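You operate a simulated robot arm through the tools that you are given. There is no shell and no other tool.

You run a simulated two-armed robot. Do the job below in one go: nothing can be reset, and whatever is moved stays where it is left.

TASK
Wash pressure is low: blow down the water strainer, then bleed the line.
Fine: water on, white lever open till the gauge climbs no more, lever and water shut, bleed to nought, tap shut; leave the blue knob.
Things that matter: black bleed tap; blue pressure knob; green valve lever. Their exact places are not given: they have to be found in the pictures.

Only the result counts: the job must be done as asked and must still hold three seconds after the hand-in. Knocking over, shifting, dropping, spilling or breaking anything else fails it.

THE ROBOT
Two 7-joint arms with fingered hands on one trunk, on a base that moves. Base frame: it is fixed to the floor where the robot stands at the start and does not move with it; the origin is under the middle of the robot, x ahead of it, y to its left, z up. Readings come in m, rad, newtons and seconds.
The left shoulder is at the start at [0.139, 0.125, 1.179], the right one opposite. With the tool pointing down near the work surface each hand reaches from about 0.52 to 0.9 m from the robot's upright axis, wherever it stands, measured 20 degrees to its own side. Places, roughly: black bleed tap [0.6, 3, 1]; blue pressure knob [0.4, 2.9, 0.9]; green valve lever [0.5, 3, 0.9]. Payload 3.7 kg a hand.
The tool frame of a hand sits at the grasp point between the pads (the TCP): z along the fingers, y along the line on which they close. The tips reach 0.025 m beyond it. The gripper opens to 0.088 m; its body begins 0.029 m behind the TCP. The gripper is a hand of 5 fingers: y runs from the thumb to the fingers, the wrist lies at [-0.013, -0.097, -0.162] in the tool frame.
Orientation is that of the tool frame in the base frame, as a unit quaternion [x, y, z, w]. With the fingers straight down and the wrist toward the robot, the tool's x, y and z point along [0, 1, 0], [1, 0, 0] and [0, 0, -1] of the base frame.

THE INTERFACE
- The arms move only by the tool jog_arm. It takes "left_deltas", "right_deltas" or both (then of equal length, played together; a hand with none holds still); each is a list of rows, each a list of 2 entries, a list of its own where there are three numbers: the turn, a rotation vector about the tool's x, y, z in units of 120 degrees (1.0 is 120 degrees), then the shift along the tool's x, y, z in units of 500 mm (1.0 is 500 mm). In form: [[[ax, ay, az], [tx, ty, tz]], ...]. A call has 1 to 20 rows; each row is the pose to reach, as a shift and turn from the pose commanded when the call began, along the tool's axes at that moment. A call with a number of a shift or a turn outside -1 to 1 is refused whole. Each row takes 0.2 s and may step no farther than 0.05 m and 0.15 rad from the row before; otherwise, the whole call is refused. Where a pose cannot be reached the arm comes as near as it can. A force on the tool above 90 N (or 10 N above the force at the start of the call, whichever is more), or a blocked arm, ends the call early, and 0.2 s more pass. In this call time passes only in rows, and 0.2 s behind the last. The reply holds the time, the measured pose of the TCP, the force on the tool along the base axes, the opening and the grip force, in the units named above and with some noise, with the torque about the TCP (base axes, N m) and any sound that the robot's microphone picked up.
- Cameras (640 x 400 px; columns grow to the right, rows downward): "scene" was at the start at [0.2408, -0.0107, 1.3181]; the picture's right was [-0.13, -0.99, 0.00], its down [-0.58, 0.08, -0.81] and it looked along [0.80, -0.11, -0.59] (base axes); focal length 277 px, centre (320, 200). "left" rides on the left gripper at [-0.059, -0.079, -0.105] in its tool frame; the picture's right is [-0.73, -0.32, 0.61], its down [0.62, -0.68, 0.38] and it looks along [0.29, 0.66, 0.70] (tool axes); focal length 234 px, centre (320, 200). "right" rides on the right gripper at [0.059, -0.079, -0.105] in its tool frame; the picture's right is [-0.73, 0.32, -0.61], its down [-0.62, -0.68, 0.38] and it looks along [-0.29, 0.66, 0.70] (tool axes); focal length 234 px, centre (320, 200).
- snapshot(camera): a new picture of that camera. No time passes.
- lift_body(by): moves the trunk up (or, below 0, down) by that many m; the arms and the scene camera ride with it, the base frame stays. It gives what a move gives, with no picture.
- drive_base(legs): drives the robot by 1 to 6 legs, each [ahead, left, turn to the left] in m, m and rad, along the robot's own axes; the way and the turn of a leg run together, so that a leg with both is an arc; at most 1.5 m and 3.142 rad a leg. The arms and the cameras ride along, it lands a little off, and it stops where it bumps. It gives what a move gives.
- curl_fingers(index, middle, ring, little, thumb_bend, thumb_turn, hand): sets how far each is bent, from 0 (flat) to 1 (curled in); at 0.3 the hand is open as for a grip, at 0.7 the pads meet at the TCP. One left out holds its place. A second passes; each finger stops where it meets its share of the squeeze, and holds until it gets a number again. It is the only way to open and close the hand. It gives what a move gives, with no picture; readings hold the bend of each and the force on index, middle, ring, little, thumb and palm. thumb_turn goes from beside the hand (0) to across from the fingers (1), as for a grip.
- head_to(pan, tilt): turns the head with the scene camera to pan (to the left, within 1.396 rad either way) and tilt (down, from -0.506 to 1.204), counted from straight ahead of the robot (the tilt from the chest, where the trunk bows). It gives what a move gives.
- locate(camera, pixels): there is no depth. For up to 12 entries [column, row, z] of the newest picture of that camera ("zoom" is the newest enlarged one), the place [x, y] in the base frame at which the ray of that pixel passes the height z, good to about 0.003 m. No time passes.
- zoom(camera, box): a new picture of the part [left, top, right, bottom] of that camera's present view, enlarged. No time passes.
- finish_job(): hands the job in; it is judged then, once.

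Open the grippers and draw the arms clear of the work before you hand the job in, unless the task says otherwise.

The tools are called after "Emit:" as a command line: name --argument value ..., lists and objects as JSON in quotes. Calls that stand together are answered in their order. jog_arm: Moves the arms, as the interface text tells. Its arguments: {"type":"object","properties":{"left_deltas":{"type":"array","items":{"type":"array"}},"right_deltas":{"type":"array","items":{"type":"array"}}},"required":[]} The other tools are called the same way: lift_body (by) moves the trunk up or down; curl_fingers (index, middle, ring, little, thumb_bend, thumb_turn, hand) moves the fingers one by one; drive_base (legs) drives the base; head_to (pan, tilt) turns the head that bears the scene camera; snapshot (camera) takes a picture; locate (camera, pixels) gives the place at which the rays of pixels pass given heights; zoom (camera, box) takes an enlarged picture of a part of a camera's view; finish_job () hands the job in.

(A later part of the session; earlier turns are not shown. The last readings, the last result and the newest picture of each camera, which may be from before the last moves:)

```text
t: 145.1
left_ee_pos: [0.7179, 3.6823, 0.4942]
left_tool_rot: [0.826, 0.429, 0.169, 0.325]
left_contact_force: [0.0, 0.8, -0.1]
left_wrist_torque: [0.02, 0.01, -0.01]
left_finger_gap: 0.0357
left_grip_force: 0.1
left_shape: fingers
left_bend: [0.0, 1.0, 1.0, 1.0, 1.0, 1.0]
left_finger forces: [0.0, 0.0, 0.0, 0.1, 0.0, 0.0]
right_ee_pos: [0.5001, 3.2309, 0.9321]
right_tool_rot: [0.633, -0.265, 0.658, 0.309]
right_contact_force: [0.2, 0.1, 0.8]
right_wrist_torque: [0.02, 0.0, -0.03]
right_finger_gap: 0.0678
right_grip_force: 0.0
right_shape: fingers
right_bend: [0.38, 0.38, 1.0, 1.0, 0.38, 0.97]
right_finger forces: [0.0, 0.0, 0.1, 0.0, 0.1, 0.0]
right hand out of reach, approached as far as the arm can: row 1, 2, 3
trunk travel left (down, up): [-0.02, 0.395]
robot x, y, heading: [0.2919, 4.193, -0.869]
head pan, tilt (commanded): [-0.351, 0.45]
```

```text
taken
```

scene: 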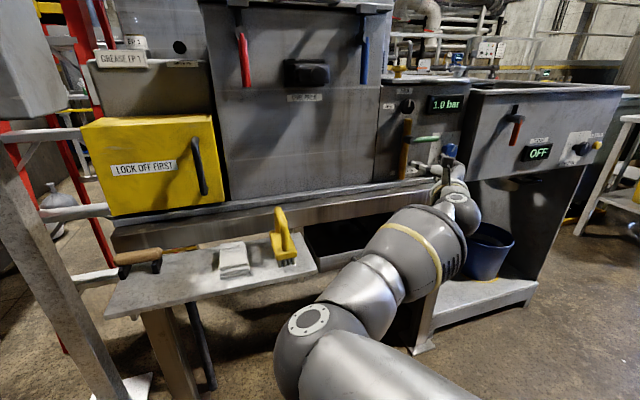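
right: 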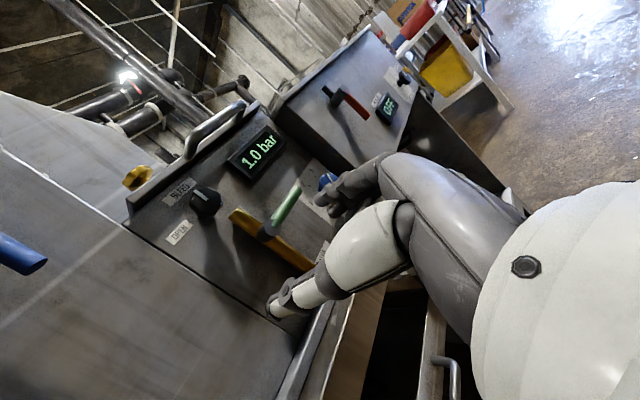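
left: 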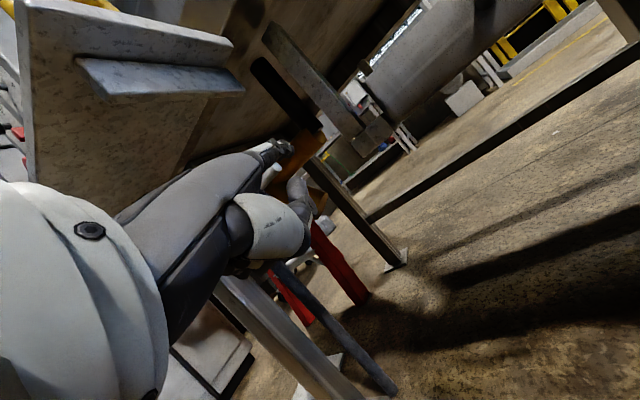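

The arm hardly moved: the bowed trunk limits how high it can reach in this pose. I raise the trunk by 0.25 m, since the low work is finished.

Emit:
lift_body --by 0.25

Emit:
snapshot --camera "scene"

Emit:
snapshot --camera "right"

```text
t: 147.7
left_ee_pos: [0.7214, 3.677, 0.7621]
left_tool_rot: [0.821, 0.427, 0.172, 0.338]
left_contact_force: [-0.2, 0.1, -0.5]
left_wrist_torque: [-0.02, -0.03, -0.01]
left_finger_gap: 0.0357
left_grip_force: 0.2
left_shape: fingers
left_bend: [0.0, 1.0, 1.0, 1.0, 1.0, 1.0]
left_finger forces: [0.0, 0.0, 0.0, 0.0, 0.1, 0.0]
right_ee_pos: [0.4956, 3.2355, 1.2051]
right_tool_rot: [0.625, -0.264, 0.665, 0.312]
right_contact_force: [0.7, 0.3, -0.5]
right_wrist_torque: [-0.03, -0.01, 0.01]
right_finger_gap: 0.0682
right_grip_force: 0.0
right_shape: fingers
right_bend: [0.38, 0.38, 1.0, 1.0, 0.38, 0.97]
right_finger forces: [0.0, 0.0, 0.0, 0.0, 0.0, 0.0]
trunk travel left (down, up): [-0.27, 0.145]
robot x, y, heading: [0.2909, 4.1907, -0.865]
head pan, tilt (commanded): [-0.351, 0.45]
```

```text
taken
```

scene: 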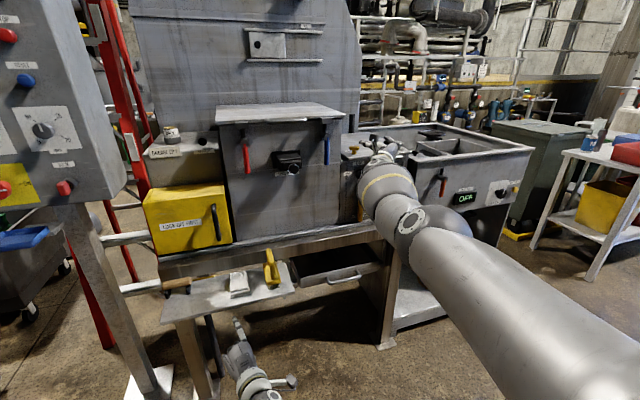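

```text
taken
```

right: 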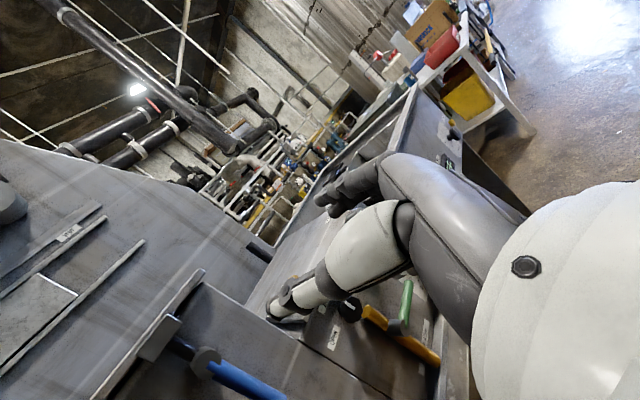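

The hand kept its facing and rose to z≈1.205 at 19 cm from the panel. I lower it to tap height and shift right to face the tap.

Emit:
jog_arm --right_deltas '[[[0, 0, 0], [-0.0723, 0.0238, -0.0066]], [[0, 0, 0], [-0.1446, 0.0477, -0.0132]], [[0, 0, 0], [-0.2168, 0.0715, -0.0198]], [[0, 0, 0], [-0.2891, 0.0954, -0.0264]], [[0, 0, 0], [-0.3614, 0.1192, -0.033]]]'

Emit:
snapshot --camera "right"

Emit:
snapshot --camera "scene"

```text
t: 148.9
left_ee_pos: [0.7204, 3.6779, 0.7629]
left_tool_rot: [0.82, 0.428, 0.174, 0.338]
left_contact_force: [-0.2, 0.1, -0.1]
left_wrist_torque: [-0.01, -0.01, 0.01]
left_finger_gap: 0.0358
left_grip_force: 0.0
left_shape: fingers
left_bend: [0.0, 1.0, 1.0, 1.0, 1.0, 1.0]
left_finger forces: [0.1, 0.0, 0.0, 0.1, 0.0, 0.1]
right_ee_pos: [0.4068, 3.2409, 1.0521]
right_tool_rot: [0.624, -0.264, 0.665, 0.314]
right_contact_force: [-0.1, -0.8, 0.8]
right_wrist_torque: [0.03, 0.03, 0.02]
right_finger_gap: 0.068
right_grip_force: 0.0
right_shape: fingers
right_bend: [0.38, 0.38, 1.0, 1.0, 0.38, 0.97]
right_finger forces: [0.0, 0.0, 0.0, 0.1, 0.0, 0.0]
right hand out of reach, approached as far as the arm can: row 1, 2, 3, 4, 5
trunk travel left (down, up): [-0.27, 0.145]
robot x, y, heading: [0.29, 4.1905, -0.877]
head pan, tilt (commanded): [-0.351, 0.45]
```

```text
taken
```

right: 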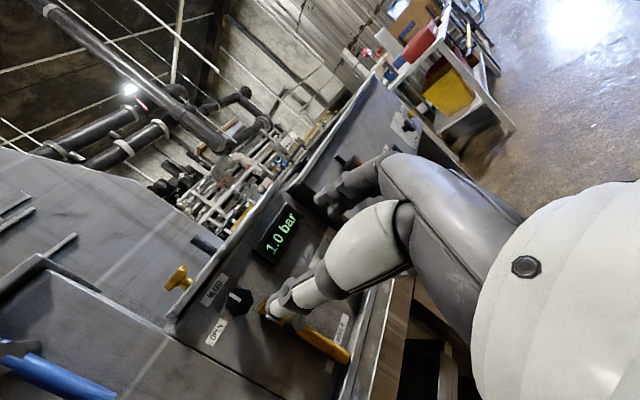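

```text
taken
```

scene: 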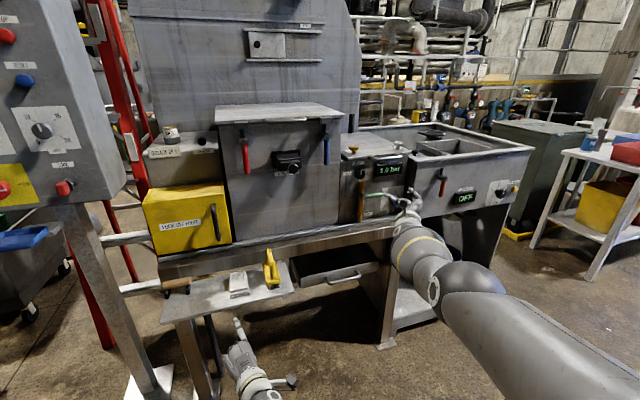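

The hand now faces the tap (right camera: tap at (237,300)) but falls about 6 cm short. I drive ahead 0.12 m to bring it within reach.

Emit:
drive_base --legs '[[0.12, 0, 0]]'

Emit:
snapshot --camera "right"

Emit:
snapshot --camera "scene"

```text
t: 150.1
left_ee_pos: [0.7987, 3.5857, 0.7619]
left_tool_rot: [0.821, 0.426, 0.172, 0.338]
left_contact_force: [0.9, -0.3, 0.0]
left_wrist_torque: [0.01, 0.03, 0.0]
left_finger_gap: 0.0358
left_grip_force: 0.0
left_shape: fingers
left_bend: [0.0, 1.0, 1.0, 1.0, 1.0, 1.0]
left_finger forces: [0.0, 0.1, 0.0, 0.1, 0.0, 0.0]
right_ee_pos: [0.4849, 3.1488, 1.053]
right_tool_rot: [0.624, -0.264, 0.664, 0.314]
right_contact_force: [0.1, -0.2, -0.7]
right_wrist_torque: [0.0, 0.0, -0.02]
right_finger_gap: 0.0679
right_grip_force: 0.0
right_shape: fingers
right_bend: [0.38, 0.38, 1.0, 1.0, 0.38, 0.97]
right_finger forces: [0.1, 0.0, 0.1, 0.0, 0.0, 0.1]
trunk travel left (down, up): [-0.27, 0.145]
robot x, y, heading: [0.3681, 4.0999, -0.867]
head pan, tilt (commanded): [-0.351, 0.45]
```

```text
taken
```

right: 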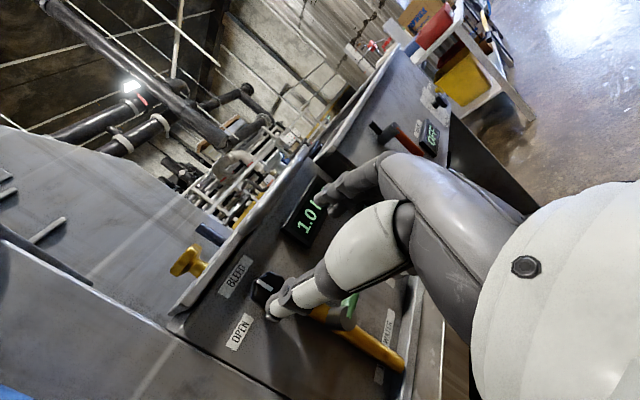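

```text
taken
```

scene: 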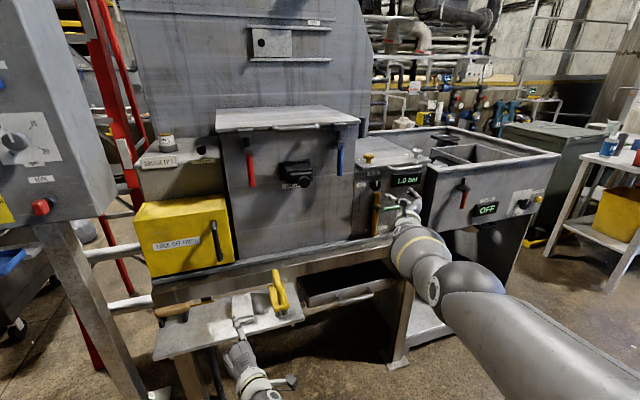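

The right hand is now at lateral 0.871, 13 cm out, z 1.053, facing the tap. I move it to 6 cm out at tap height.

Emit:
jog_arm --right_deltas '[[[0, 0, 0], [-0.0326, 0.0042, 0.0675]], [[0, 0, 0], [-0.0652, 0.0084, 0.135]]]'

Emit:
snapshot --camera "right"

Emit:
zoom --camera "scene" --box '[330, 130, 490, 270]'

```text
t: 150.7
left_ee_pos: [0.7978, 3.5859, 0.762]
left_tool_rot: [0.821, 0.427, 0.172, 0.338]
left_contact_force: [0.6, 0.5, -0.5]
left_wrist_torque: [0.01, -0.01, -0.01]
left_finger_gap: 0.0357
left_grip_force: 0.1
left_shape: fingers
left_bend: [0.0, 1.0, 1.0, 1.0, 1.0, 1.0]
left_finger forces: [0.0, 0.0, 0.0, 0.1, 0.1, 0.0]
right_ee_pos: [0.4823, 3.1504, 1.0544]
right_tool_rot: [0.624, -0.265, 0.664, 0.314]
right_contact_force: [0.0, 0.6, 0.3]
right_wrist_torque: [-0.03, -0.03, -0.03]
right_finger_gap: 0.0679
right_grip_force: 0.0
right_shape: fingers
right_bend: [0.38, 0.38, 1.0, 1.0, 0.38, 0.97]
right_finger forces: [0.0, 0.0, 0.0, 0.0, 0.0, 0.0]
right hand out of reach, approached as far as the arm can: row 1, 2
trunk travel left (down, up): [-0.27, 0.145]
robot x, y, heading: [0.3708, 4.1018, -0.872]
head pan, tilt (commanded): [-0.351, 0.45]
```

```text
taken
```

right: 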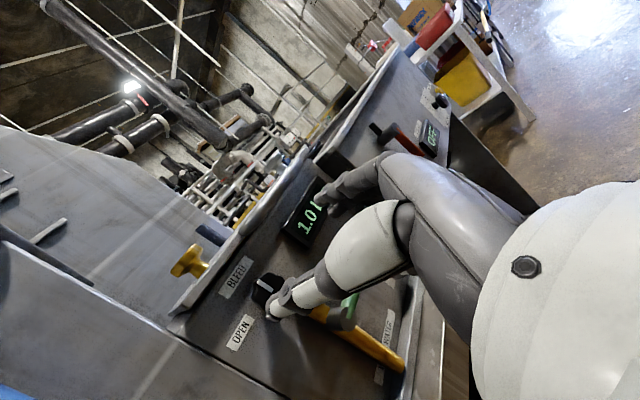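

```text
2.86 times, centred on (410, 200) of scene
```

zoom: 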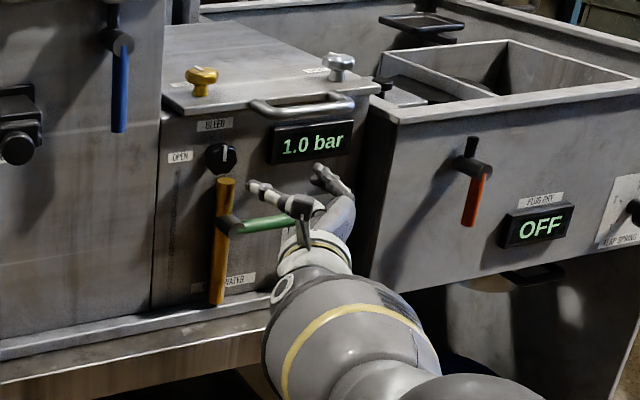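

The arm is at its limit in this wrist pose. A better way is to keep the forearm almost along the tap's axle, so I back off 0.1 m and shift the base right 0.35 m to stand in line with the tap.

Emit:
drive_base --legs '[[-0.1, 0, 0], [0, -0.35, 0]]'

Emit:
snapshot --camera "scene"

Emit:
snapshot --camera "right"

```text
t: 155.2
left_ee_pos: [0.4608, 3.4314, 0.7629]
left_tool_rot: [0.82, 0.429, 0.173, 0.338]
left_contact_force: [0.7, -0.4, -0.4]
left_wrist_torque: [0.01, 0.0, 0.01]
left_finger_gap: 0.0359
left_grip_force: 0.1
left_shape: fingers
left_bend: [0.0, 1.0, 1.0, 1.0, 1.0, 1.0]
left_finger forces: [0.1, 0.0, 0.1, 0.0, 0.0, 0.1]
right_ee_pos: [0.1491, 2.9936, 1.0535]
right_tool_rot: [0.624, -0.263, 0.666, 0.313]
right_contact_force: [-0.6, -0.2, -0.6]
right_wrist_torque: [-0.02, -0.03, 0.01]
right_finger_gap: 0.0679
right_grip_force: 0.0
right_shape: fingers
right_bend: [0.38, 0.38, 1.0, 1.0, 0.38, 0.97]
right_finger forces: [0.0, 0.0, 0.1, 0.1, 0.0, 0.0]
trunk travel left (down, up): [-0.27, 0.145]
robot x, y, heading: [0.0268, 3.9455, -0.866]
head pan, tilt (commanded): [-0.351, 0.45]
```

```text
taken
```

scene: 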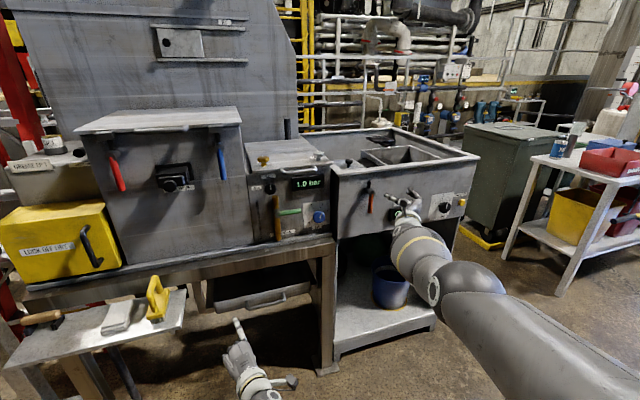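

```text
taken
```

right: 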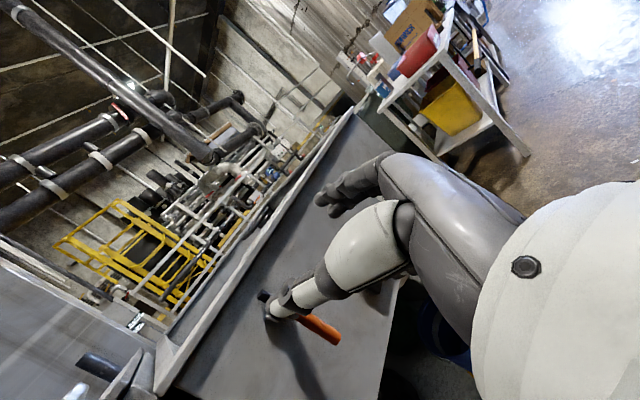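

Now the base stands in line with the tap. I bring the right hand leftwards to face the tap, turning it 20° inward so the forearm lies nearly along the tap's axle.

Emit:
jog_arm --right_deltas '[[[0.0208, 0, 0], [-0.005, -0.0881, 0.0193]], [[0.0417, 0, 0], [-0.01, -0.1761, 0.0386]], [[0.0625, 0, 0], [-0.015, -0.2642, 0.0579]], [[0.0833, 0, 0], [-0.02, -0.3522, 0.0772]], [[0.1042, 0, 0], [-0.025, -0.4403, 0.0965]], [[0.125, 0, 0], [-0.03, -0.5283, 0.1158]], [[0.1458, 0, 0], [-0.035, -0.6164, 0.1351]], [[0.1667, 0, 0], [-0.04, -0.7044, 0.1544]]]'

Emit:
snapshot --camera "right"

Emit:
snapshot --camera "scene"

```text
t: 157.0
left_ee_pos: [0.4615, 3.4311, 0.7617]
left_tool_rot: [0.82, 0.428, 0.173, 0.338]
left_contact_force: [0.1, -0.6, 0.7]
left_wrist_torque: [-0.01, 0.02, 0.02]
left_finger_gap: 0.0357
left_grip_force: 0.2
left_shape: fingers
left_bend: [0.0, 1.0, 1.0, 1.0, 1.0, 1.0]
left_finger forces: [0.0, 0.0, 0.0, 0.0, 0.0, 0.0]
right_ee_pos: [0.4405, 3.1623, 1.0395]
right_tool_rot: [0.668, -0.147, 0.701, 0.202]
right_contact_force: [0.4, -0.5, -0.6]
right_wrist_torque: [0.02, -0.05, -0.01]
right_finger_gap: 0.0679
right_grip_force: 0.1
right_shape: fingers
right_bend: [0.38, 0.38, 1.0, 1.0, 0.38, 0.97]
right_finger forces: [0.0, 0.0, 0.1, 0.1, 0.1, 0.0]
right hand out of reach, approached as far as the arm can: row 8
trunk travel left (down, up): [-0.27, 0.145]
robot x, y, heading: [0.0317, 3.9412, -0.865]
head pan, tilt (commanded): [-0.351, 0.45]
```

```text
taken
```

right: 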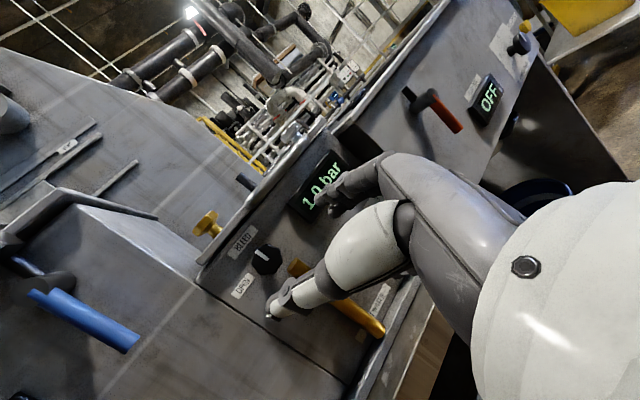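

```text
taken
```

scene: 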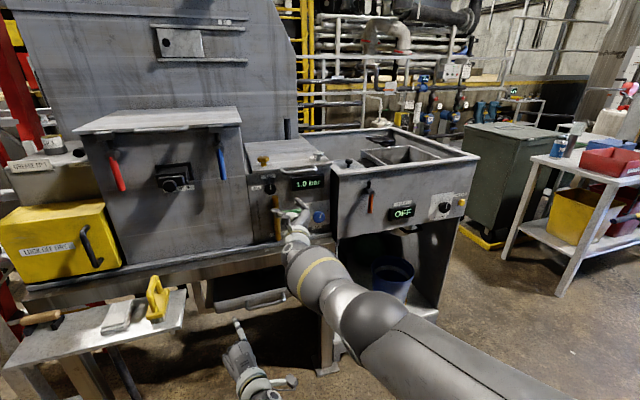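

The hand faces the tap well (right camera: tap at (267,258)); it's again near its reach limit, so I drive ahead 0.10 m.

Emit:
drive_base --legs '[[0.1, 0, 0]]'

Emit:
snapshot --camera "right"

Emit:
snapshot --camera "scene"

Emit:
zoom --camera "scene" --box '[220, 150, 380, 270]'

```text
t: 158.2
left_ee_pos: [0.5282, 3.3556, 0.7621]
left_tool_rot: [0.82, 0.429, 0.173, 0.337]
left_contact_force: [-0.1, 0.6, -0.6]
left_wrist_torque: [-0.05, -0.01, -0.01]
left_finger_gap: 0.0357
left_grip_force: 0.0
left_shape: fingers
left_bend: [0.0, 1.0, 1.0, 1.0, 1.0, 1.0]
left_finger forces: [0.1, 0.0, 0.0, 0.0, 0.0, 0.0]
right_ee_pos: [0.5084, 3.0869, 1.0392]
right_tool_rot: [0.669, -0.147, 0.7, 0.202]
right_contact_force: [0.4, 0.3, 0.9]
right_wrist_torque: [0.01, -0.03, -0.02]
right_finger_gap: 0.0681
right_grip_force: 0.0
right_shape: fingers
right_bend: [0.38, 0.38, 1.0, 1.0, 0.38, 0.97]
right_finger forces: [0.0, 0.0, 0.0, 0.0, 0.1, 0.0]
trunk travel left (down, up): [-0.27, 0.145]
robot x, y, heading: [0.0954, 3.8678, -0.864]
head pan, tilt (commanded): [-0.351, 0.45]
```

```text
taken
```

right: 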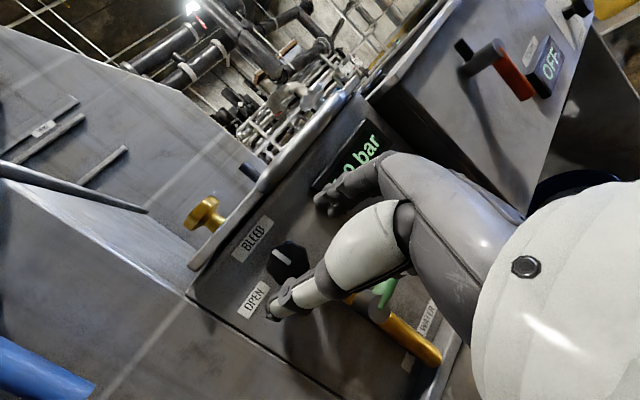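

```text
taken
```

scene: 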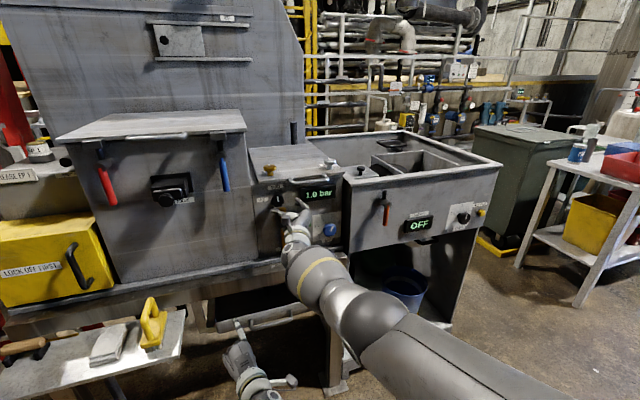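

```text
3.33 times, centred on (300, 210) of scene
```

zoom: 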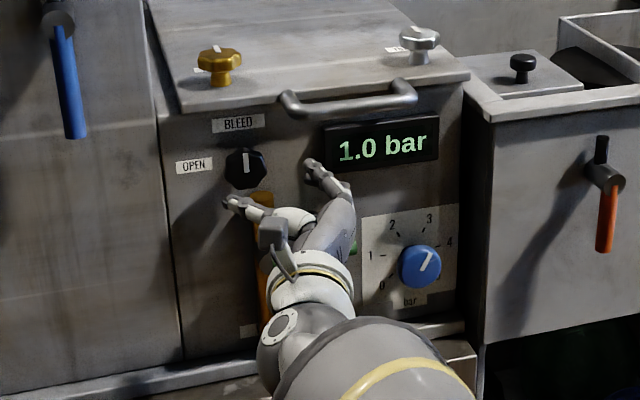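

The view is good: thumb to the left, index and middle to the right of the tap, blue knob untouched. I centre the hand on the tap (2 cm left, 1.3 cm down) and move 4 cm closer.

Emit:
jog_arm --right_deltas '[[[0, 0, 0], [-0.0244, -0.037, 0.0124]], [[0, 0, 0], [-0.031, -0.008, 0.0866]]]'

Emit:
snapshot --camera "right"

Emit:
zoom --camera "scene" --box '[220, 150, 380, 270]'

```text
t: 158.8
left_ee_pos: [0.5277, 3.3569, 0.7617]
left_tool_rot: [0.819, 0.429, 0.174, 0.338]
left_contact_force: [0.0, -0.4, 0.0]
left_wrist_torque: [0.0, -0.01, 0.0]
left_finger_gap: 0.0357
left_grip_force: 0.1
left_shape: fingers
left_bend: [0.0, 1.0, 1.0, 1.0, 1.0, 1.0]
left_finger forces: [0.1, 0.0, 0.0, 0.0, 0.0, 0.0]
right_ee_pos: [0.5187, 3.0994, 1.0308]
right_tool_rot: [0.668, -0.147, 0.701, 0.202]
right_contact_force: [0.8, 0.6, -1.1]
right_wrist_torque: [0.0, -0.04, -0.01]
right_finger_gap: 0.0679
right_grip_force: 0.1
right_shape: fingers
right_bend: [0.38, 0.38, 1.0, 1.0, 0.38, 0.97]
right_finger forces: [0.1, 0.1, 0.0, 0.0, 0.0, 0.0]
right hand out of reach, approached as far as the arm can: row 1, 2
trunk travel left (down, up): [-0.27, 0.145]
robot x, y, heading: [0.0935, 3.8683, -0.866]
head pan, tilt (commanded): [-0.351, 0.45]
```

```text
taken
```

right: 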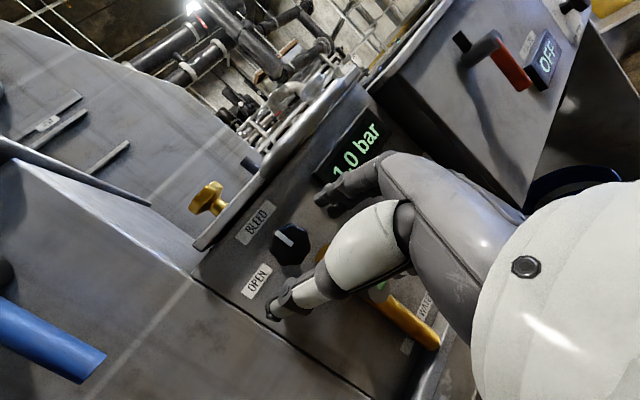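

```text
3.33 times, centred on (300, 210) of scene
```

zoom: 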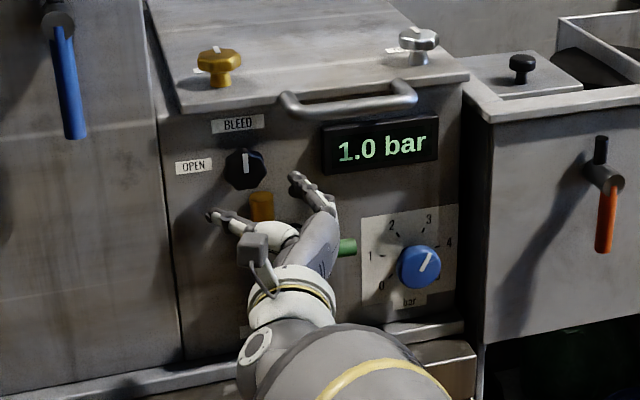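

The hand is centred on the tap (lateral 0.865, z 1.031) but forward reach is used up. I draw the hand back 12 cm and will bring the base closer by the same amount, giving the arm slack.

Emit:
jog_arm --right_deltas '[[[0, 0, 0], [0.0067, -0.029, -0.0742]], [[0, 0, 0], [0.0133, -0.0581, -0.1483]], [[0, 0, 0], [0.02, -0.0871, -0.2225]]]'

Emit:
drive_base --legs '[[0.12, 0, 0]]'

Emit:
snapshot --camera "right"

Emit:
zoom --camera "scene" --box '[220, 150, 380, 270]'

```text
t: 159.6
left_ee_pos: [0.5291, 3.358, 0.763]
left_tool_rot: [0.819, 0.43, 0.173, 0.338]
left_contact_force: [0.1, -0.5, -1.0]
left_wrist_torque: [0.0, -0.01, 0.02]
left_finger_gap: 0.0357
left_grip_force: 0.0
left_shape: fingers
left_bend: [0.0, 1.0, 1.0, 1.0, 1.0, 1.0]
left_finger forces: [0.1, 0.0, 0.0, 0.0, 0.0, 0.1]
right_ee_pos: [0.4454, 3.1903, 1.0275]
right_tool_rot: [0.668, -0.143, 0.701, 0.203]
right_contact_force: [0.4, 0.3, 0.7]
right_wrist_torque: [0.01, 0.01, -0.02]
right_finger_gap: 0.0683
right_grip_force: 0.1
right_shape: fingers
right_bend: [0.38, 0.38, 1.0, 1.0, 0.38, 0.97]
right_finger forces: [0.0, 0.0, 0.0, 0.0, 0.1, 0.0]
right hand out of reach, approached as far as the arm can: row 3
trunk travel left (down, up): [-0.27, 0.145]
robot x, y, heading: [0.0947, 3.8689, -0.866]
head pan, tilt (commanded): [-0.351, 0.45]
```

```text
t: 160.8
left_ee_pos: [0.6044, 3.2663, 0.763]
left_tool_rot: [0.819, 0.43, 0.173, 0.338]
left_contact_force: [-0.4, -0.4, -0.4]
left_wrist_torque: [0.01, -0.02, -0.01]
left_finger_gap: 0.0357
left_grip_force: 0.1
left_shape: fingers
left_bend: [0.0, 1.0, 1.0, 1.0, 1.0, 1.0]
left_finger forces: [0.0, 0.1, 0.1, 0.0, 0.1, 0.1]
right_ee_pos: [0.5224, 3.0984, 1.0253]
right_tool_rot: [0.668, -0.145, 0.701, 0.203]
right_contact_force: [-0.4, -0.3, -0.2]
right_wrist_torque: [0.0, 0.01, -0.01]
right_finger_gap: 0.0679
right_grip_force: 0.0
right_shape: fingers
right_bend: [0.38, 0.38, 1.0, 1.0, 0.38, 0.97]
right_finger forces: [0.0, 0.1, 0.0, 0.0, 0.1, 0.0]
trunk travel left (down, up): [-0.27, 0.145]
robot x, y, heading: [0.1684, 3.7769, -0.859]
head pan, tilt (commanded): [-0.351, 0.45]
```

```text
taken
```

right: 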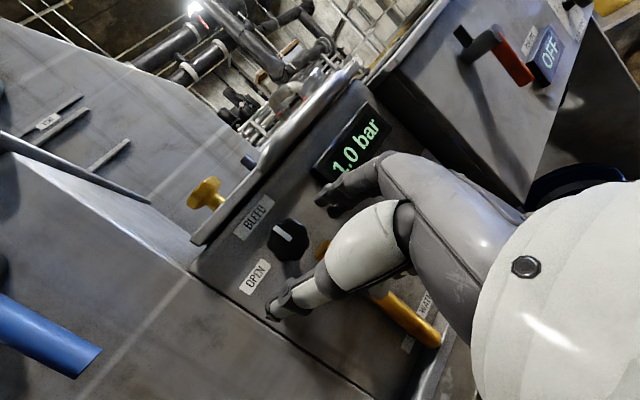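

```text
3.33 times, centred on (300, 210) of scene
```

zoom: 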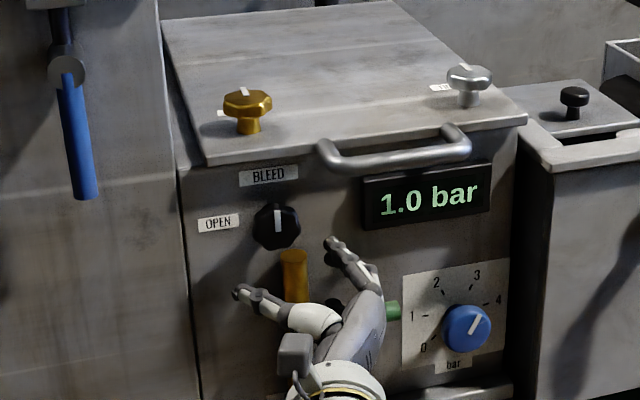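

The hand is centred (lateral 0.867, z 1.025, 6.8 cm out) with arm slack. To let thumb and fingers straddle the shallow knob evenly, I turn the hand back by 12° about the vertical.

Emit:
jog_arm --right_deltas '[[[-0.05, 0, 0], [0, 0, 0]], [[-0.1, 0, 0], [0, 0, 0]]]'

Emit:
snapshot --camera "right"

Emit:
zoom --camera "scene" --box '[220, 150, 380, 270]'

```text
t: 161.4
left_ee_pos: [0.6046, 3.2674, 0.763]
left_tool_rot: [0.819, 0.429, 0.173, 0.339]
left_contact_force: [-0.1, 0.2, -0.1]
left_wrist_torque: [-0.01, -0.03, -0.02]
left_finger_gap: 0.0358
left_grip_force: 0.1
left_shape: fingers
left_bend: [0.0, 1.0, 1.0, 1.0, 1.0, 1.0]
left_finger forces: [0.1, 0.0, 0.0, 0.0, 0.0, 0.0]
right_ee_pos: [0.5252, 3.0959, 1.0227]
right_tool_rot: [0.64, -0.217, 0.684, 0.273]
right_contact_force: [-0.3, 0.3, -0.8]
right_wrist_torque: [0.0, -0.01, -0.03]
right_finger_gap: 0.068
right_grip_force: 0.0
right_shape: fingers
right_bend: [0.38, 0.38, 1.0, 1.0, 0.38, 0.97]
right_finger forces: [0.1, 0.0, 0.0, 0.0, 0.0, 0.0]
right hand out of reach, approached as far as the arm can: row 2
trunk travel left (down, up): [-0.27, 0.145]
robot x, y, heading: [0.1701, 3.7813, -0.865]
head pan, tilt (commanded): [-0.351, 0.45]
```

```text
taken
```

right: 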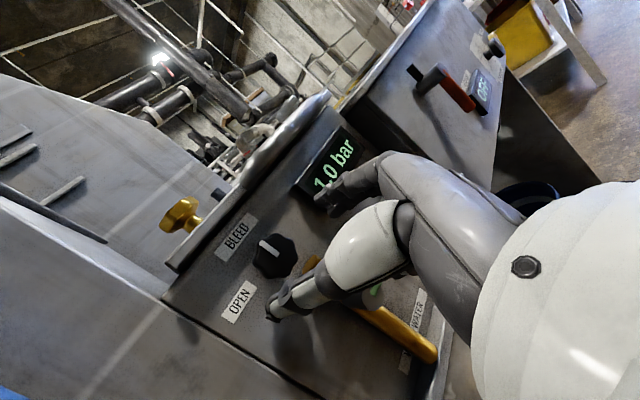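

```text
3.33 times, centred on (300, 210) of scene
```

zoom: 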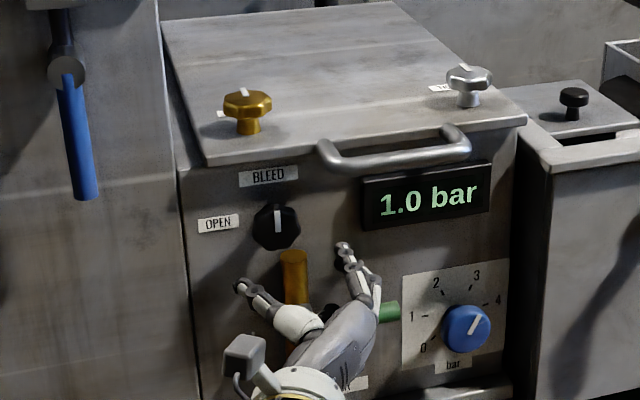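

The hand is squarer now (about 10° tilt). I advance 5 cm toward the knob with the fingers open and check alignment.

Emit:
jog_arm --right_deltas '[[[0, 0, 0], [-0.0034, 0.0081, 0.0491]], [[0, 0, 0], [-0.0068, 0.0162, 0.0982]]]'

Emit:
snapshot --camera "right"

Emit:
zoom --camera "scene" --box '[240, 160, 340, 240]'

```text
t: 162.0
left_ee_pos: [0.6042, 3.2665, 0.7628]
left_tool_rot: [0.819, 0.431, 0.174, 0.337]
left_contact_force: [0.4, 0.2, 0.6]
left_wrist_torque: [0.01, 0.01, -0.02]
left_finger_gap: 0.0355
left_grip_force: 0.1
left_shape: fingers
left_bend: [0.0, 1.0, 1.0, 1.0, 1.0, 1.0]
left_finger forces: [0.1, 0.1, 0.0, 0.0, 0.0, 0.0]
right_ee_pos: [0.5554, 3.0579, 1.026]
right_tool_rot: [0.643, -0.217, 0.683, 0.272]
right_contact_force: [0.1, -0.8, -0.2]
right_wrist_torque: [-0.01, -0.02, -0.02]
right_finger_gap: 0.0682
right_grip_force: 0.1
right_shape: fingers
right_bend: [0.38, 0.38, 1.0, 1.0, 0.38, 0.97]
right_finger forces: [0.0, 0.1, 0.1, 0.1, 0.1, 0.0]
trunk travel left (down, up): [-0.27, 0.145]
robot x, y, heading: [0.173, 3.7772, -0.862]
head pan, tilt (commanded): [-0.351, 0.45]
```

```text
taken
```

right: 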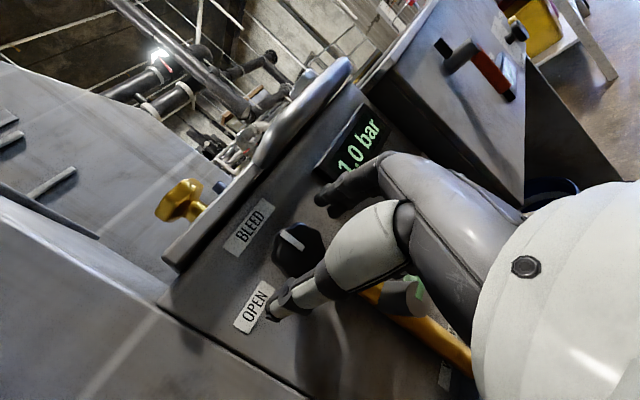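

```text
5.00 times, centred on (290, 200) of scene
```

zoom: 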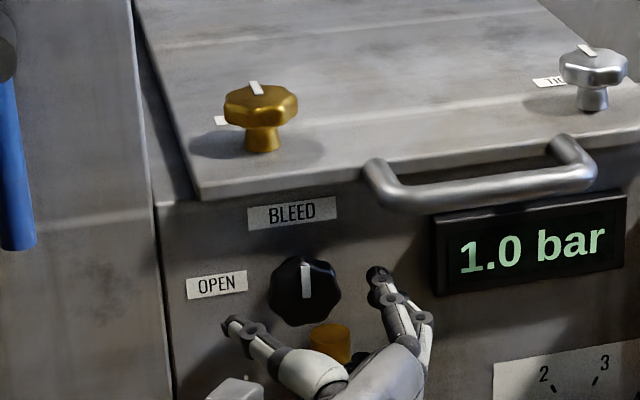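

Alignment checks out: the knob centre lies on the pinch axis within about 1 mm once advanced. I move the last 3 cm so the pads straddle the knob.

Emit:
jog_arm --right_deltas '[[[0, 0, 0], [-0.0029, 0.0051, 0.0309]], [[0, 0, 0], [-0.0058, 0.0102, 0.0618]]]'

Emit:
snapshot --camera "right"

Emit:
zoom --camera "scene" --box '[240, 160, 340, 240]'

```text
t: 162.6
left_ee_pos: [0.6037, 3.2681, 0.764]
left_tool_rot: [0.818, 0.43, 0.174, 0.339]
left_contact_force: [0.4, -0.4, -0.5]
left_wrist_torque: [0.02, -0.02, 0.0]
left_finger_gap: 0.0356
left_grip_force: 0.1
left_shape: fingers
left_bend: [0.0, 1.0, 1.0, 1.0, 1.0, 1.0]
left_finger forces: [0.0, 0.0, 0.0, 0.0, 0.0, 0.0]
right_ee_pos: [0.5735, 3.0349, 1.0247]
right_tool_rot: [0.641, -0.217, 0.683, 0.273]
right_contact_force: [-11.4, 11.9, -1.4]
right_wrist_torque: [0.16, 0.08, -0.57]
right_finger_gap: 0.0681
right_grip_force: 8.1
right_shape: fingers
right_bend: [0.38, 0.37, 1.0, 1.0, 0.38, 0.97]
right_finger forces: [0.0, 15.6, 0.0, 0.0, 0.0, 0.0]
trunk travel left (down, up): [-0.27, 0.145]
robot x, y, heading: [0.1729, 3.7743, -0.866]
head pan, tilt (commanded): [-0.351, 0.45]
```

```text
taken
```

right: 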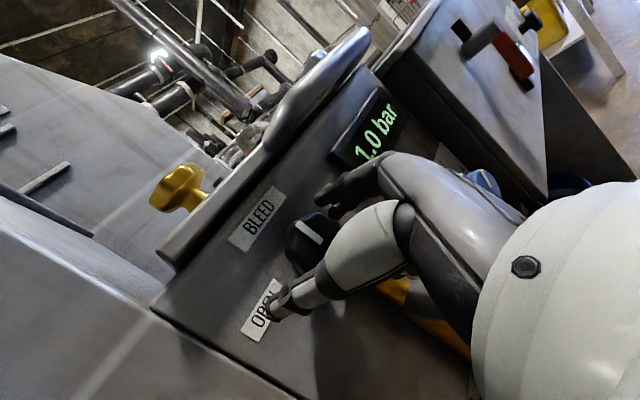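

```text
5.00 times, centred on (290, 200) of scene
```

zoom: 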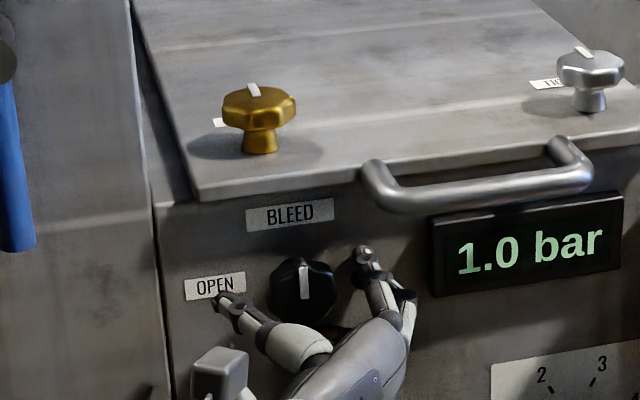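

The middle fingertip presses the panel (≈16 N), so I back off 6 mm and then close the pinch on the knob.

Emit:
jog_arm --right_deltas '[[[0, 0, 0], [0.0011, -0.002, -0.0118]]]'

Emit:
curl_fingers --hand "right" --index 0.6 --middle 0.6 --thumb_bend 0.6

Emit:
snapshot --camera "right"

Emit:
zoom --camera "scene" --box '[240, 160, 340, 240]'

```text
t: 163.0
left_ee_pos: [0.6052, 3.2661, 0.7635]
left_tool_rot: [0.819, 0.43, 0.174, 0.338]
left_contact_force: [-0.1, -0.6, -0.2]
left_wrist_torque: [0.0, 0.01, -0.02]
left_finger_gap: 0.0356
left_grip_force: 0.1
left_shape: fingers
left_bend: [0.0, 1.0, 1.0, 1.0, 1.0, 1.0]
left_finger forces: [0.0, 0.1, 0.0, 0.0, 0.0, 0.0]
right_ee_pos: [0.5731, 3.0374, 1.0241]
right_tool_rot: [0.642, -0.216, 0.683, 0.272]
right_contact_force: [0.0, 1.0, -0.9]
right_wrist_torque: [0.0, -0.02, 0.01]
right_finger_gap: 0.0679
right_grip_force: 0.0
right_shape: fingers
right_bend: [0.38, 0.38, 1.0, 1.0, 0.38, 0.97]
right_finger forces: [0.0, 0.1, 0.1, 0.0, 0.1, 0.0]
trunk travel left (down, up): [-0.27, 0.145]
robot x, y, heading: [0.1736, 3.7798, -0.866]
head pan, tilt (commanded): [-0.351, 0.45]
```

```text
t: 164.0
left_ee_pos: [0.6048, 3.2662, 0.7636]
left_tool_rot: [0.819, 0.43, 0.175, 0.338]
left_contact_force: [0.3, 0.2, 0.1]
left_wrist_torque: [-0.03, 0.02, 0.04]
left_finger_gap: 0.0355
left_grip_force: 0.1
left_shape: fingers
left_bend: [0.0, 1.0, 1.0, 1.0, 1.0, 1.0]
left_finger forces: [0.1, 0.0, 0.1, 0.2, 0.1, 0.0]
right_ee_pos: [0.5727, 3.0373, 1.0235]
right_tool_rot: [0.643, -0.217, 0.683, 0.271]
right_contact_force: [-0.4, -3.1, 2.4]
right_wrist_torque: [-0.02, -0.01, 0.0]
right_finger_gap: 0.0326
right_grip_force: 4.8
right_shape: fingers
right_bend: [0.54, 0.59, 1.0, 1.0, 0.56, 0.99]
right_finger forces: [5.1, 1.0, 0.0, 0.0, 3.0, 0.1]
trunk travel left (down, up): [-0.27, 0.145]
robot x, y, heading: [0.169, 3.7782, -0.864]
head pan, tilt (commanded): [-0.351, 0.45]
```

```text
taken
```

right: 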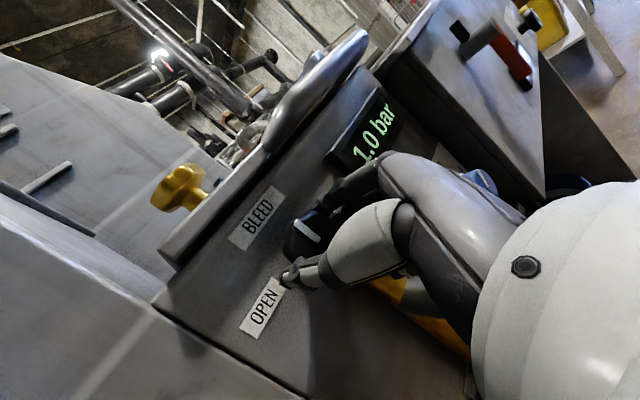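

```text
5.00 times, centred on (290, 200) of scene
```

zoom: 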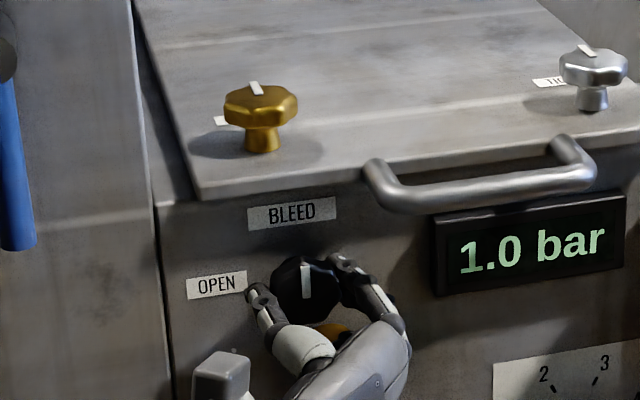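

The pinch holds the knob: index 5 N, middle 1 N, thumb 3 N. I squeeze a little firmer, then turn the hand 30° counter-clockwise (toward OPEN) about the tap's axle.

Emit:
curl_fingers --hand "right" --index 0.68 --middle 0.72 --thumb_bend 0.7

Emit:
jog_arm --right_deltas '[[[0.0058, -0.0101, -0.0613], [0, 0, 0]], [[0.0116, -0.0203, -0.1226], [0, 0, 0]], [[0.0174, -0.0304, -0.1839], [0, 0, 0]], [[0.0232, -0.0405, -0.2452], [0, 0, 0]]]'

Emit:
snapshot --camera "right"

Emit:
zoom --camera "scene" --box '[240, 160, 340, 240]'

```text
t: 165.0
left_ee_pos: [0.6044, 3.2656, 0.7627]
left_tool_rot: [0.819, 0.43, 0.175, 0.338]
left_contact_force: [-0.2, -0.7, -0.8]
left_wrist_torque: [0.02, 0.01, -0.02]
left_finger_gap: 0.0359
left_grip_force: 0.1
left_shape: fingers
left_bend: [0.0, 1.0, 1.0, 1.0, 1.0, 1.0]
left_finger forces: [0.0, 0.1, 0.0, 0.2, 0.1, 0.0]
right_ee_pos: [0.5715, 3.0363, 1.0232]
right_tool_rot: [0.641, -0.217, 0.683, 0.273]
right_contact_force: [-0.2, -10.1, 3.7]
right_wrist_torque: [-0.05, -0.04, 0.05]
right_finger_gap: 0.0301
right_grip_force: 13.5
right_shape: fingers
right_bend: [0.55, 0.62, 1.0, 1.0, 0.58, 0.99]
right_finger forces: [9.9, 8.5, 0.0, 0.1, 9.3, 0.0]
trunk travel left (down, up): [-0.27, 0.145]
robot x, y, heading: [0.1739, 3.7769, -0.861]
head pan, tilt (commanded): [-0.351, 0.45]
```

```text
t: 166.0
left_ee_pos: [0.605, 3.2664, 0.7626]
left_tool_rot: [0.819, 0.429, 0.174, 0.339]
left_contact_force: [0.1, -0.1, -0.7]
left_wrist_torque: [0.0, 0.02, -0.03]
left_finger_gap: 0.0356
left_grip_force: 0.1
left_shape: fingers
left_bend: [0.0, 1.0, 1.0, 1.0, 1.0, 1.0]
left_finger forces: [0.0, 0.0, 0.0, 0.0, 0.0, 0.0]
right_ee_pos: [0.5707, 3.0377, 1.0239]
right_tool_rot: [0.711, -0.041, 0.568, 0.412]
right_contact_force: [-1.4, -12.1, 6.3]
right_wrist_torque: [0.02, -0.11, 0.02]
right_finger_gap: 0.0302
right_grip_force: 14.4
right_shape: fingers
right_bend: [0.54, 0.62, 1.0, 1.0, 0.6, 0.97]
right_finger forces: [10.9, 9.8, 0.0, 0.0, 8.0, 0.1]
trunk travel left (down, up): [-0.27, 0.145]
robot x, y, heading: [0.1721, 3.7773, -0.866]
head pan, tilt (commanded): [-0.351, 0.45]
```

```text
taken
```

right: 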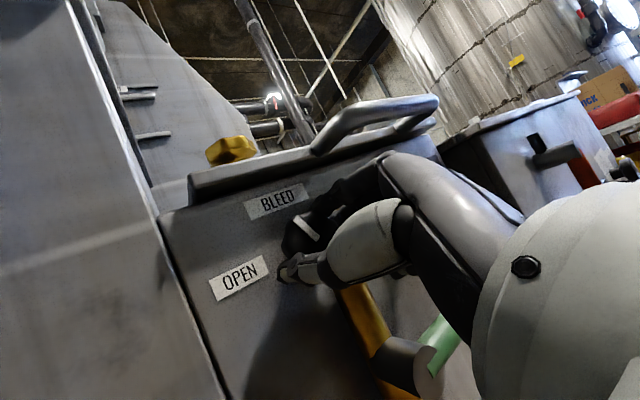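

```text
5.00 times, centred on (290, 200) of scene
```

zoom: 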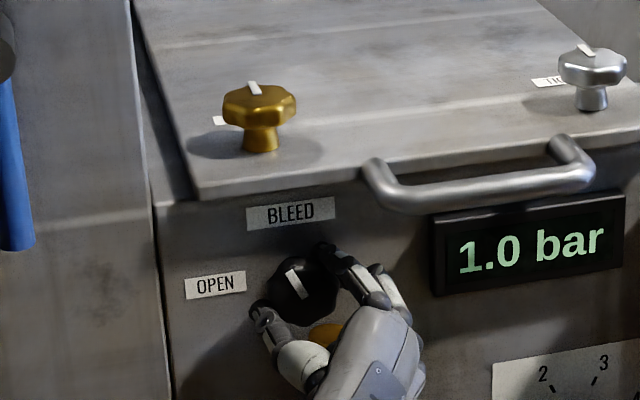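

The knob turns with the hand, pointer now about 30° toward OPEN. I continue another 30°.

Emit:
jog_arm --right_deltas '[[[0.0058, -0.0101, -0.0613], [0, 0, 0]], [[0.0116, -0.0203, -0.1226], [0, 0, 0]], [[0.0174, -0.0304, -0.1839], [0, 0, 0]], [[0.0232, -0.0405, -0.2452], [0, 0, 0]]]'

Emit:
zoom --camera "scene" --box '[240, 160, 340, 240]'

Emit:
snapshot --camera "right"

```text
t: 167.0
left_ee_pos: [0.6048, 3.266, 0.7644]
left_tool_rot: [0.819, 0.429, 0.174, 0.338]
left_contact_force: [0.6, 0.7, -0.5]
left_wrist_torque: [-0.02, -0.02, -0.01]
left_finger_gap: 0.0358
left_grip_force: 0.1
left_shape: fingers
left_bend: [0.0, 1.0, 1.0, 1.0, 1.0, 1.0]
left_finger forces: [0.1, 0.0, 0.1, 0.0, 0.0, 0.0]
right_ee_pos: [0.5706, 3.0386, 1.0256]
right_tool_rot: [0.73, 0.137, 0.416, 0.524]
right_contact_force: [0.3, -11.1, 8.0]
right_wrist_torque: [0.09, -0.02, -0.02]
right_finger_gap: 0.0301
right_grip_force: 14.7
right_shape: fingers
right_bend: [0.53, 0.61, 1.0, 1.0, 0.6, 0.98]
right_finger forces: [10.8, 10.7, 0.0, 0.0, 8.7, 0.0]
trunk travel left (down, up): [-0.27, 0.145]
robot x, y, heading: [0.1683, 3.7751, -0.857]
head pan, tilt (commanded): [-0.351, 0.45]
```

```text
5.00 times, centred on (290, 200) of scene
```

zoom: 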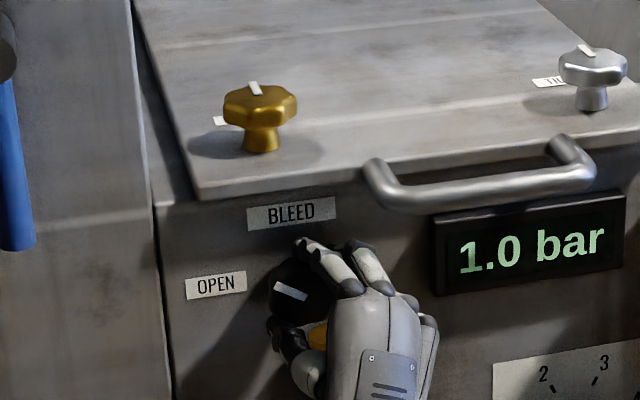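

```text
taken
```

right: 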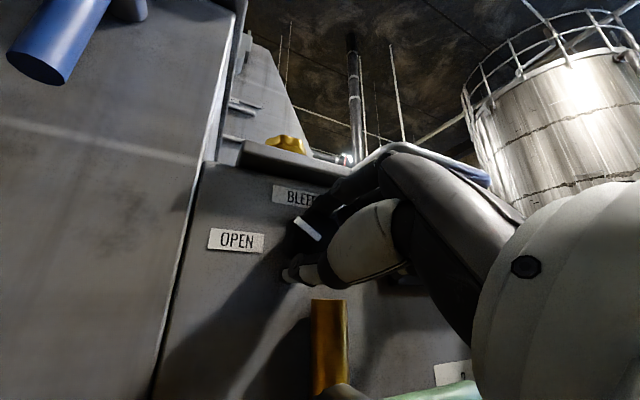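

The pointer is now about 65° round toward OPEN, and the thumb nears the brass pipe's top, so I'll regrip. I open the pinch and turn the hand back 50° clockwise.

Emit:
curl_fingers --hand "right" --index 0.4 --middle 0.42 --thumb_bend 0.4

Emit:
zoom --camera "scene" --box '[240, 160, 340, 240]'

Emit:
jog_arm --right_deltas '[[[-0.0065, 0.0113, 0.0681], [0, 0, 0]], [[-0.013, 0.0226, 0.1362], [0, 0, 0]], [[-0.0195, 0.0339, 0.2043], [0, 0, 0]], [[-0.026, 0.0452, 0.2724], [0, 0, 0]], [[-0.0325, 0.0565, 0.3405], [0, 0, 0]], [[-0.039, 0.0678, 0.4086], [0, 0, 0]]]'

Emit:
zoom --camera "scene" --box '[240, 160, 340, 240]'

```text
t: 168.0
left_ee_pos: [0.604, 3.2664, 0.7633]
left_tool_rot: [0.819, 0.43, 0.175, 0.338]
left_contact_force: [-0.2, 0.5, -0.2]
left_wrist_torque: [0.01, 0.03, -0.02]
left_finger_gap: 0.0357
left_grip_force: 0.0
left_shape: fingers
left_bend: [0.0, 1.0, 1.0, 1.0, 1.0, 1.0]
left_finger forces: [0.1, 0.0, 0.1, 0.0, 0.0, 0.0]
right_ee_pos: [0.5716, 3.0383, 1.0245]
right_tool_rot: [0.73, 0.138, 0.418, 0.523]
right_contact_force: [0.1, 0.1, -0.4]
right_wrist_torque: [0.01, 0.01, -0.02]
right_finger_gap: 0.0633
right_grip_force: 0.1
right_shape: fingers
right_bend: [0.4, 0.42, 1.0, 1.0, 0.4, 0.97]
right_finger forces: [0.0, 0.1, 0.1, 0.0, 0.0, 0.0]
trunk travel left (down, up): [-0.27, 0.145]
robot x, y, heading: [0.1723, 3.7762, -0.857]
head pan, tilt (commanded): [-0.351, 0.45]
```

```text
5.00 times, centred on (290, 200) of scene
```

zoom: 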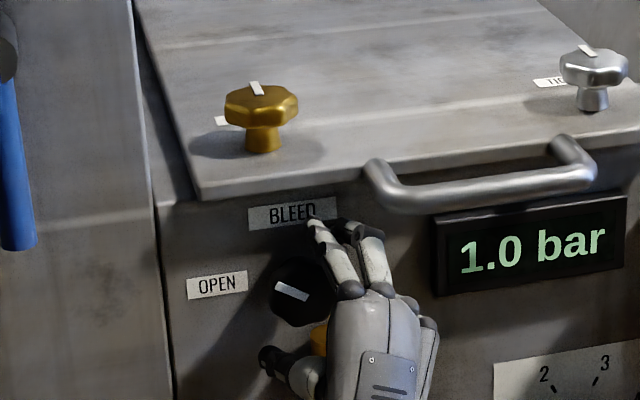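

```text
t: 169.4
left_ee_pos: [0.6048, 3.2662, 0.763]
left_tool_rot: [0.819, 0.43, 0.174, 0.338]
left_contact_force: [0.0, -0.1, 0.5]
left_wrist_torque: [0.01, -0.03, 0.0]
left_finger_gap: 0.0355
left_grip_force: 0.0
left_shape: fingers
left_bend: [0.0, 1.0, 1.0, 1.0, 1.0, 1.0]
left_finger forces: [0.0, 0.1, 0.0, 0.0, 0.0, 0.1]
right_ee_pos: [0.5719, 3.0391, 1.0239]
right_tool_rot: [0.669, -0.16, 0.651, 0.319]
right_contact_force: [-0.7, -0.3, -0.7]
right_wrist_torque: [-0.02, 0.0, 0.0]
right_finger_gap: 0.0632
right_grip_force: 0.2
right_shape: fingers
right_bend: [0.4, 0.42, 1.0, 1.0, 0.4, 0.97]
right_finger forces: [0.0, 0.0, 0.0, 0.0, 0.1, 0.0]
trunk travel left (down, up): [-0.27, 0.145]
robot x, y, heading: [0.1734, 3.7787, -0.867]
head pan, tilt (commanded): [-0.351, 0.45]
```

```text
5.00 times, centred on (290, 200) of scene
```

zoom: 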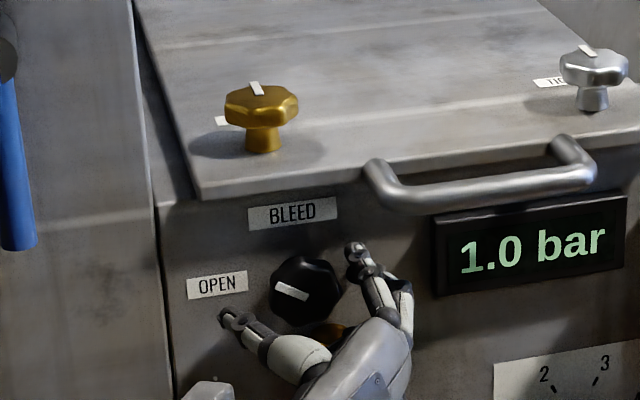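

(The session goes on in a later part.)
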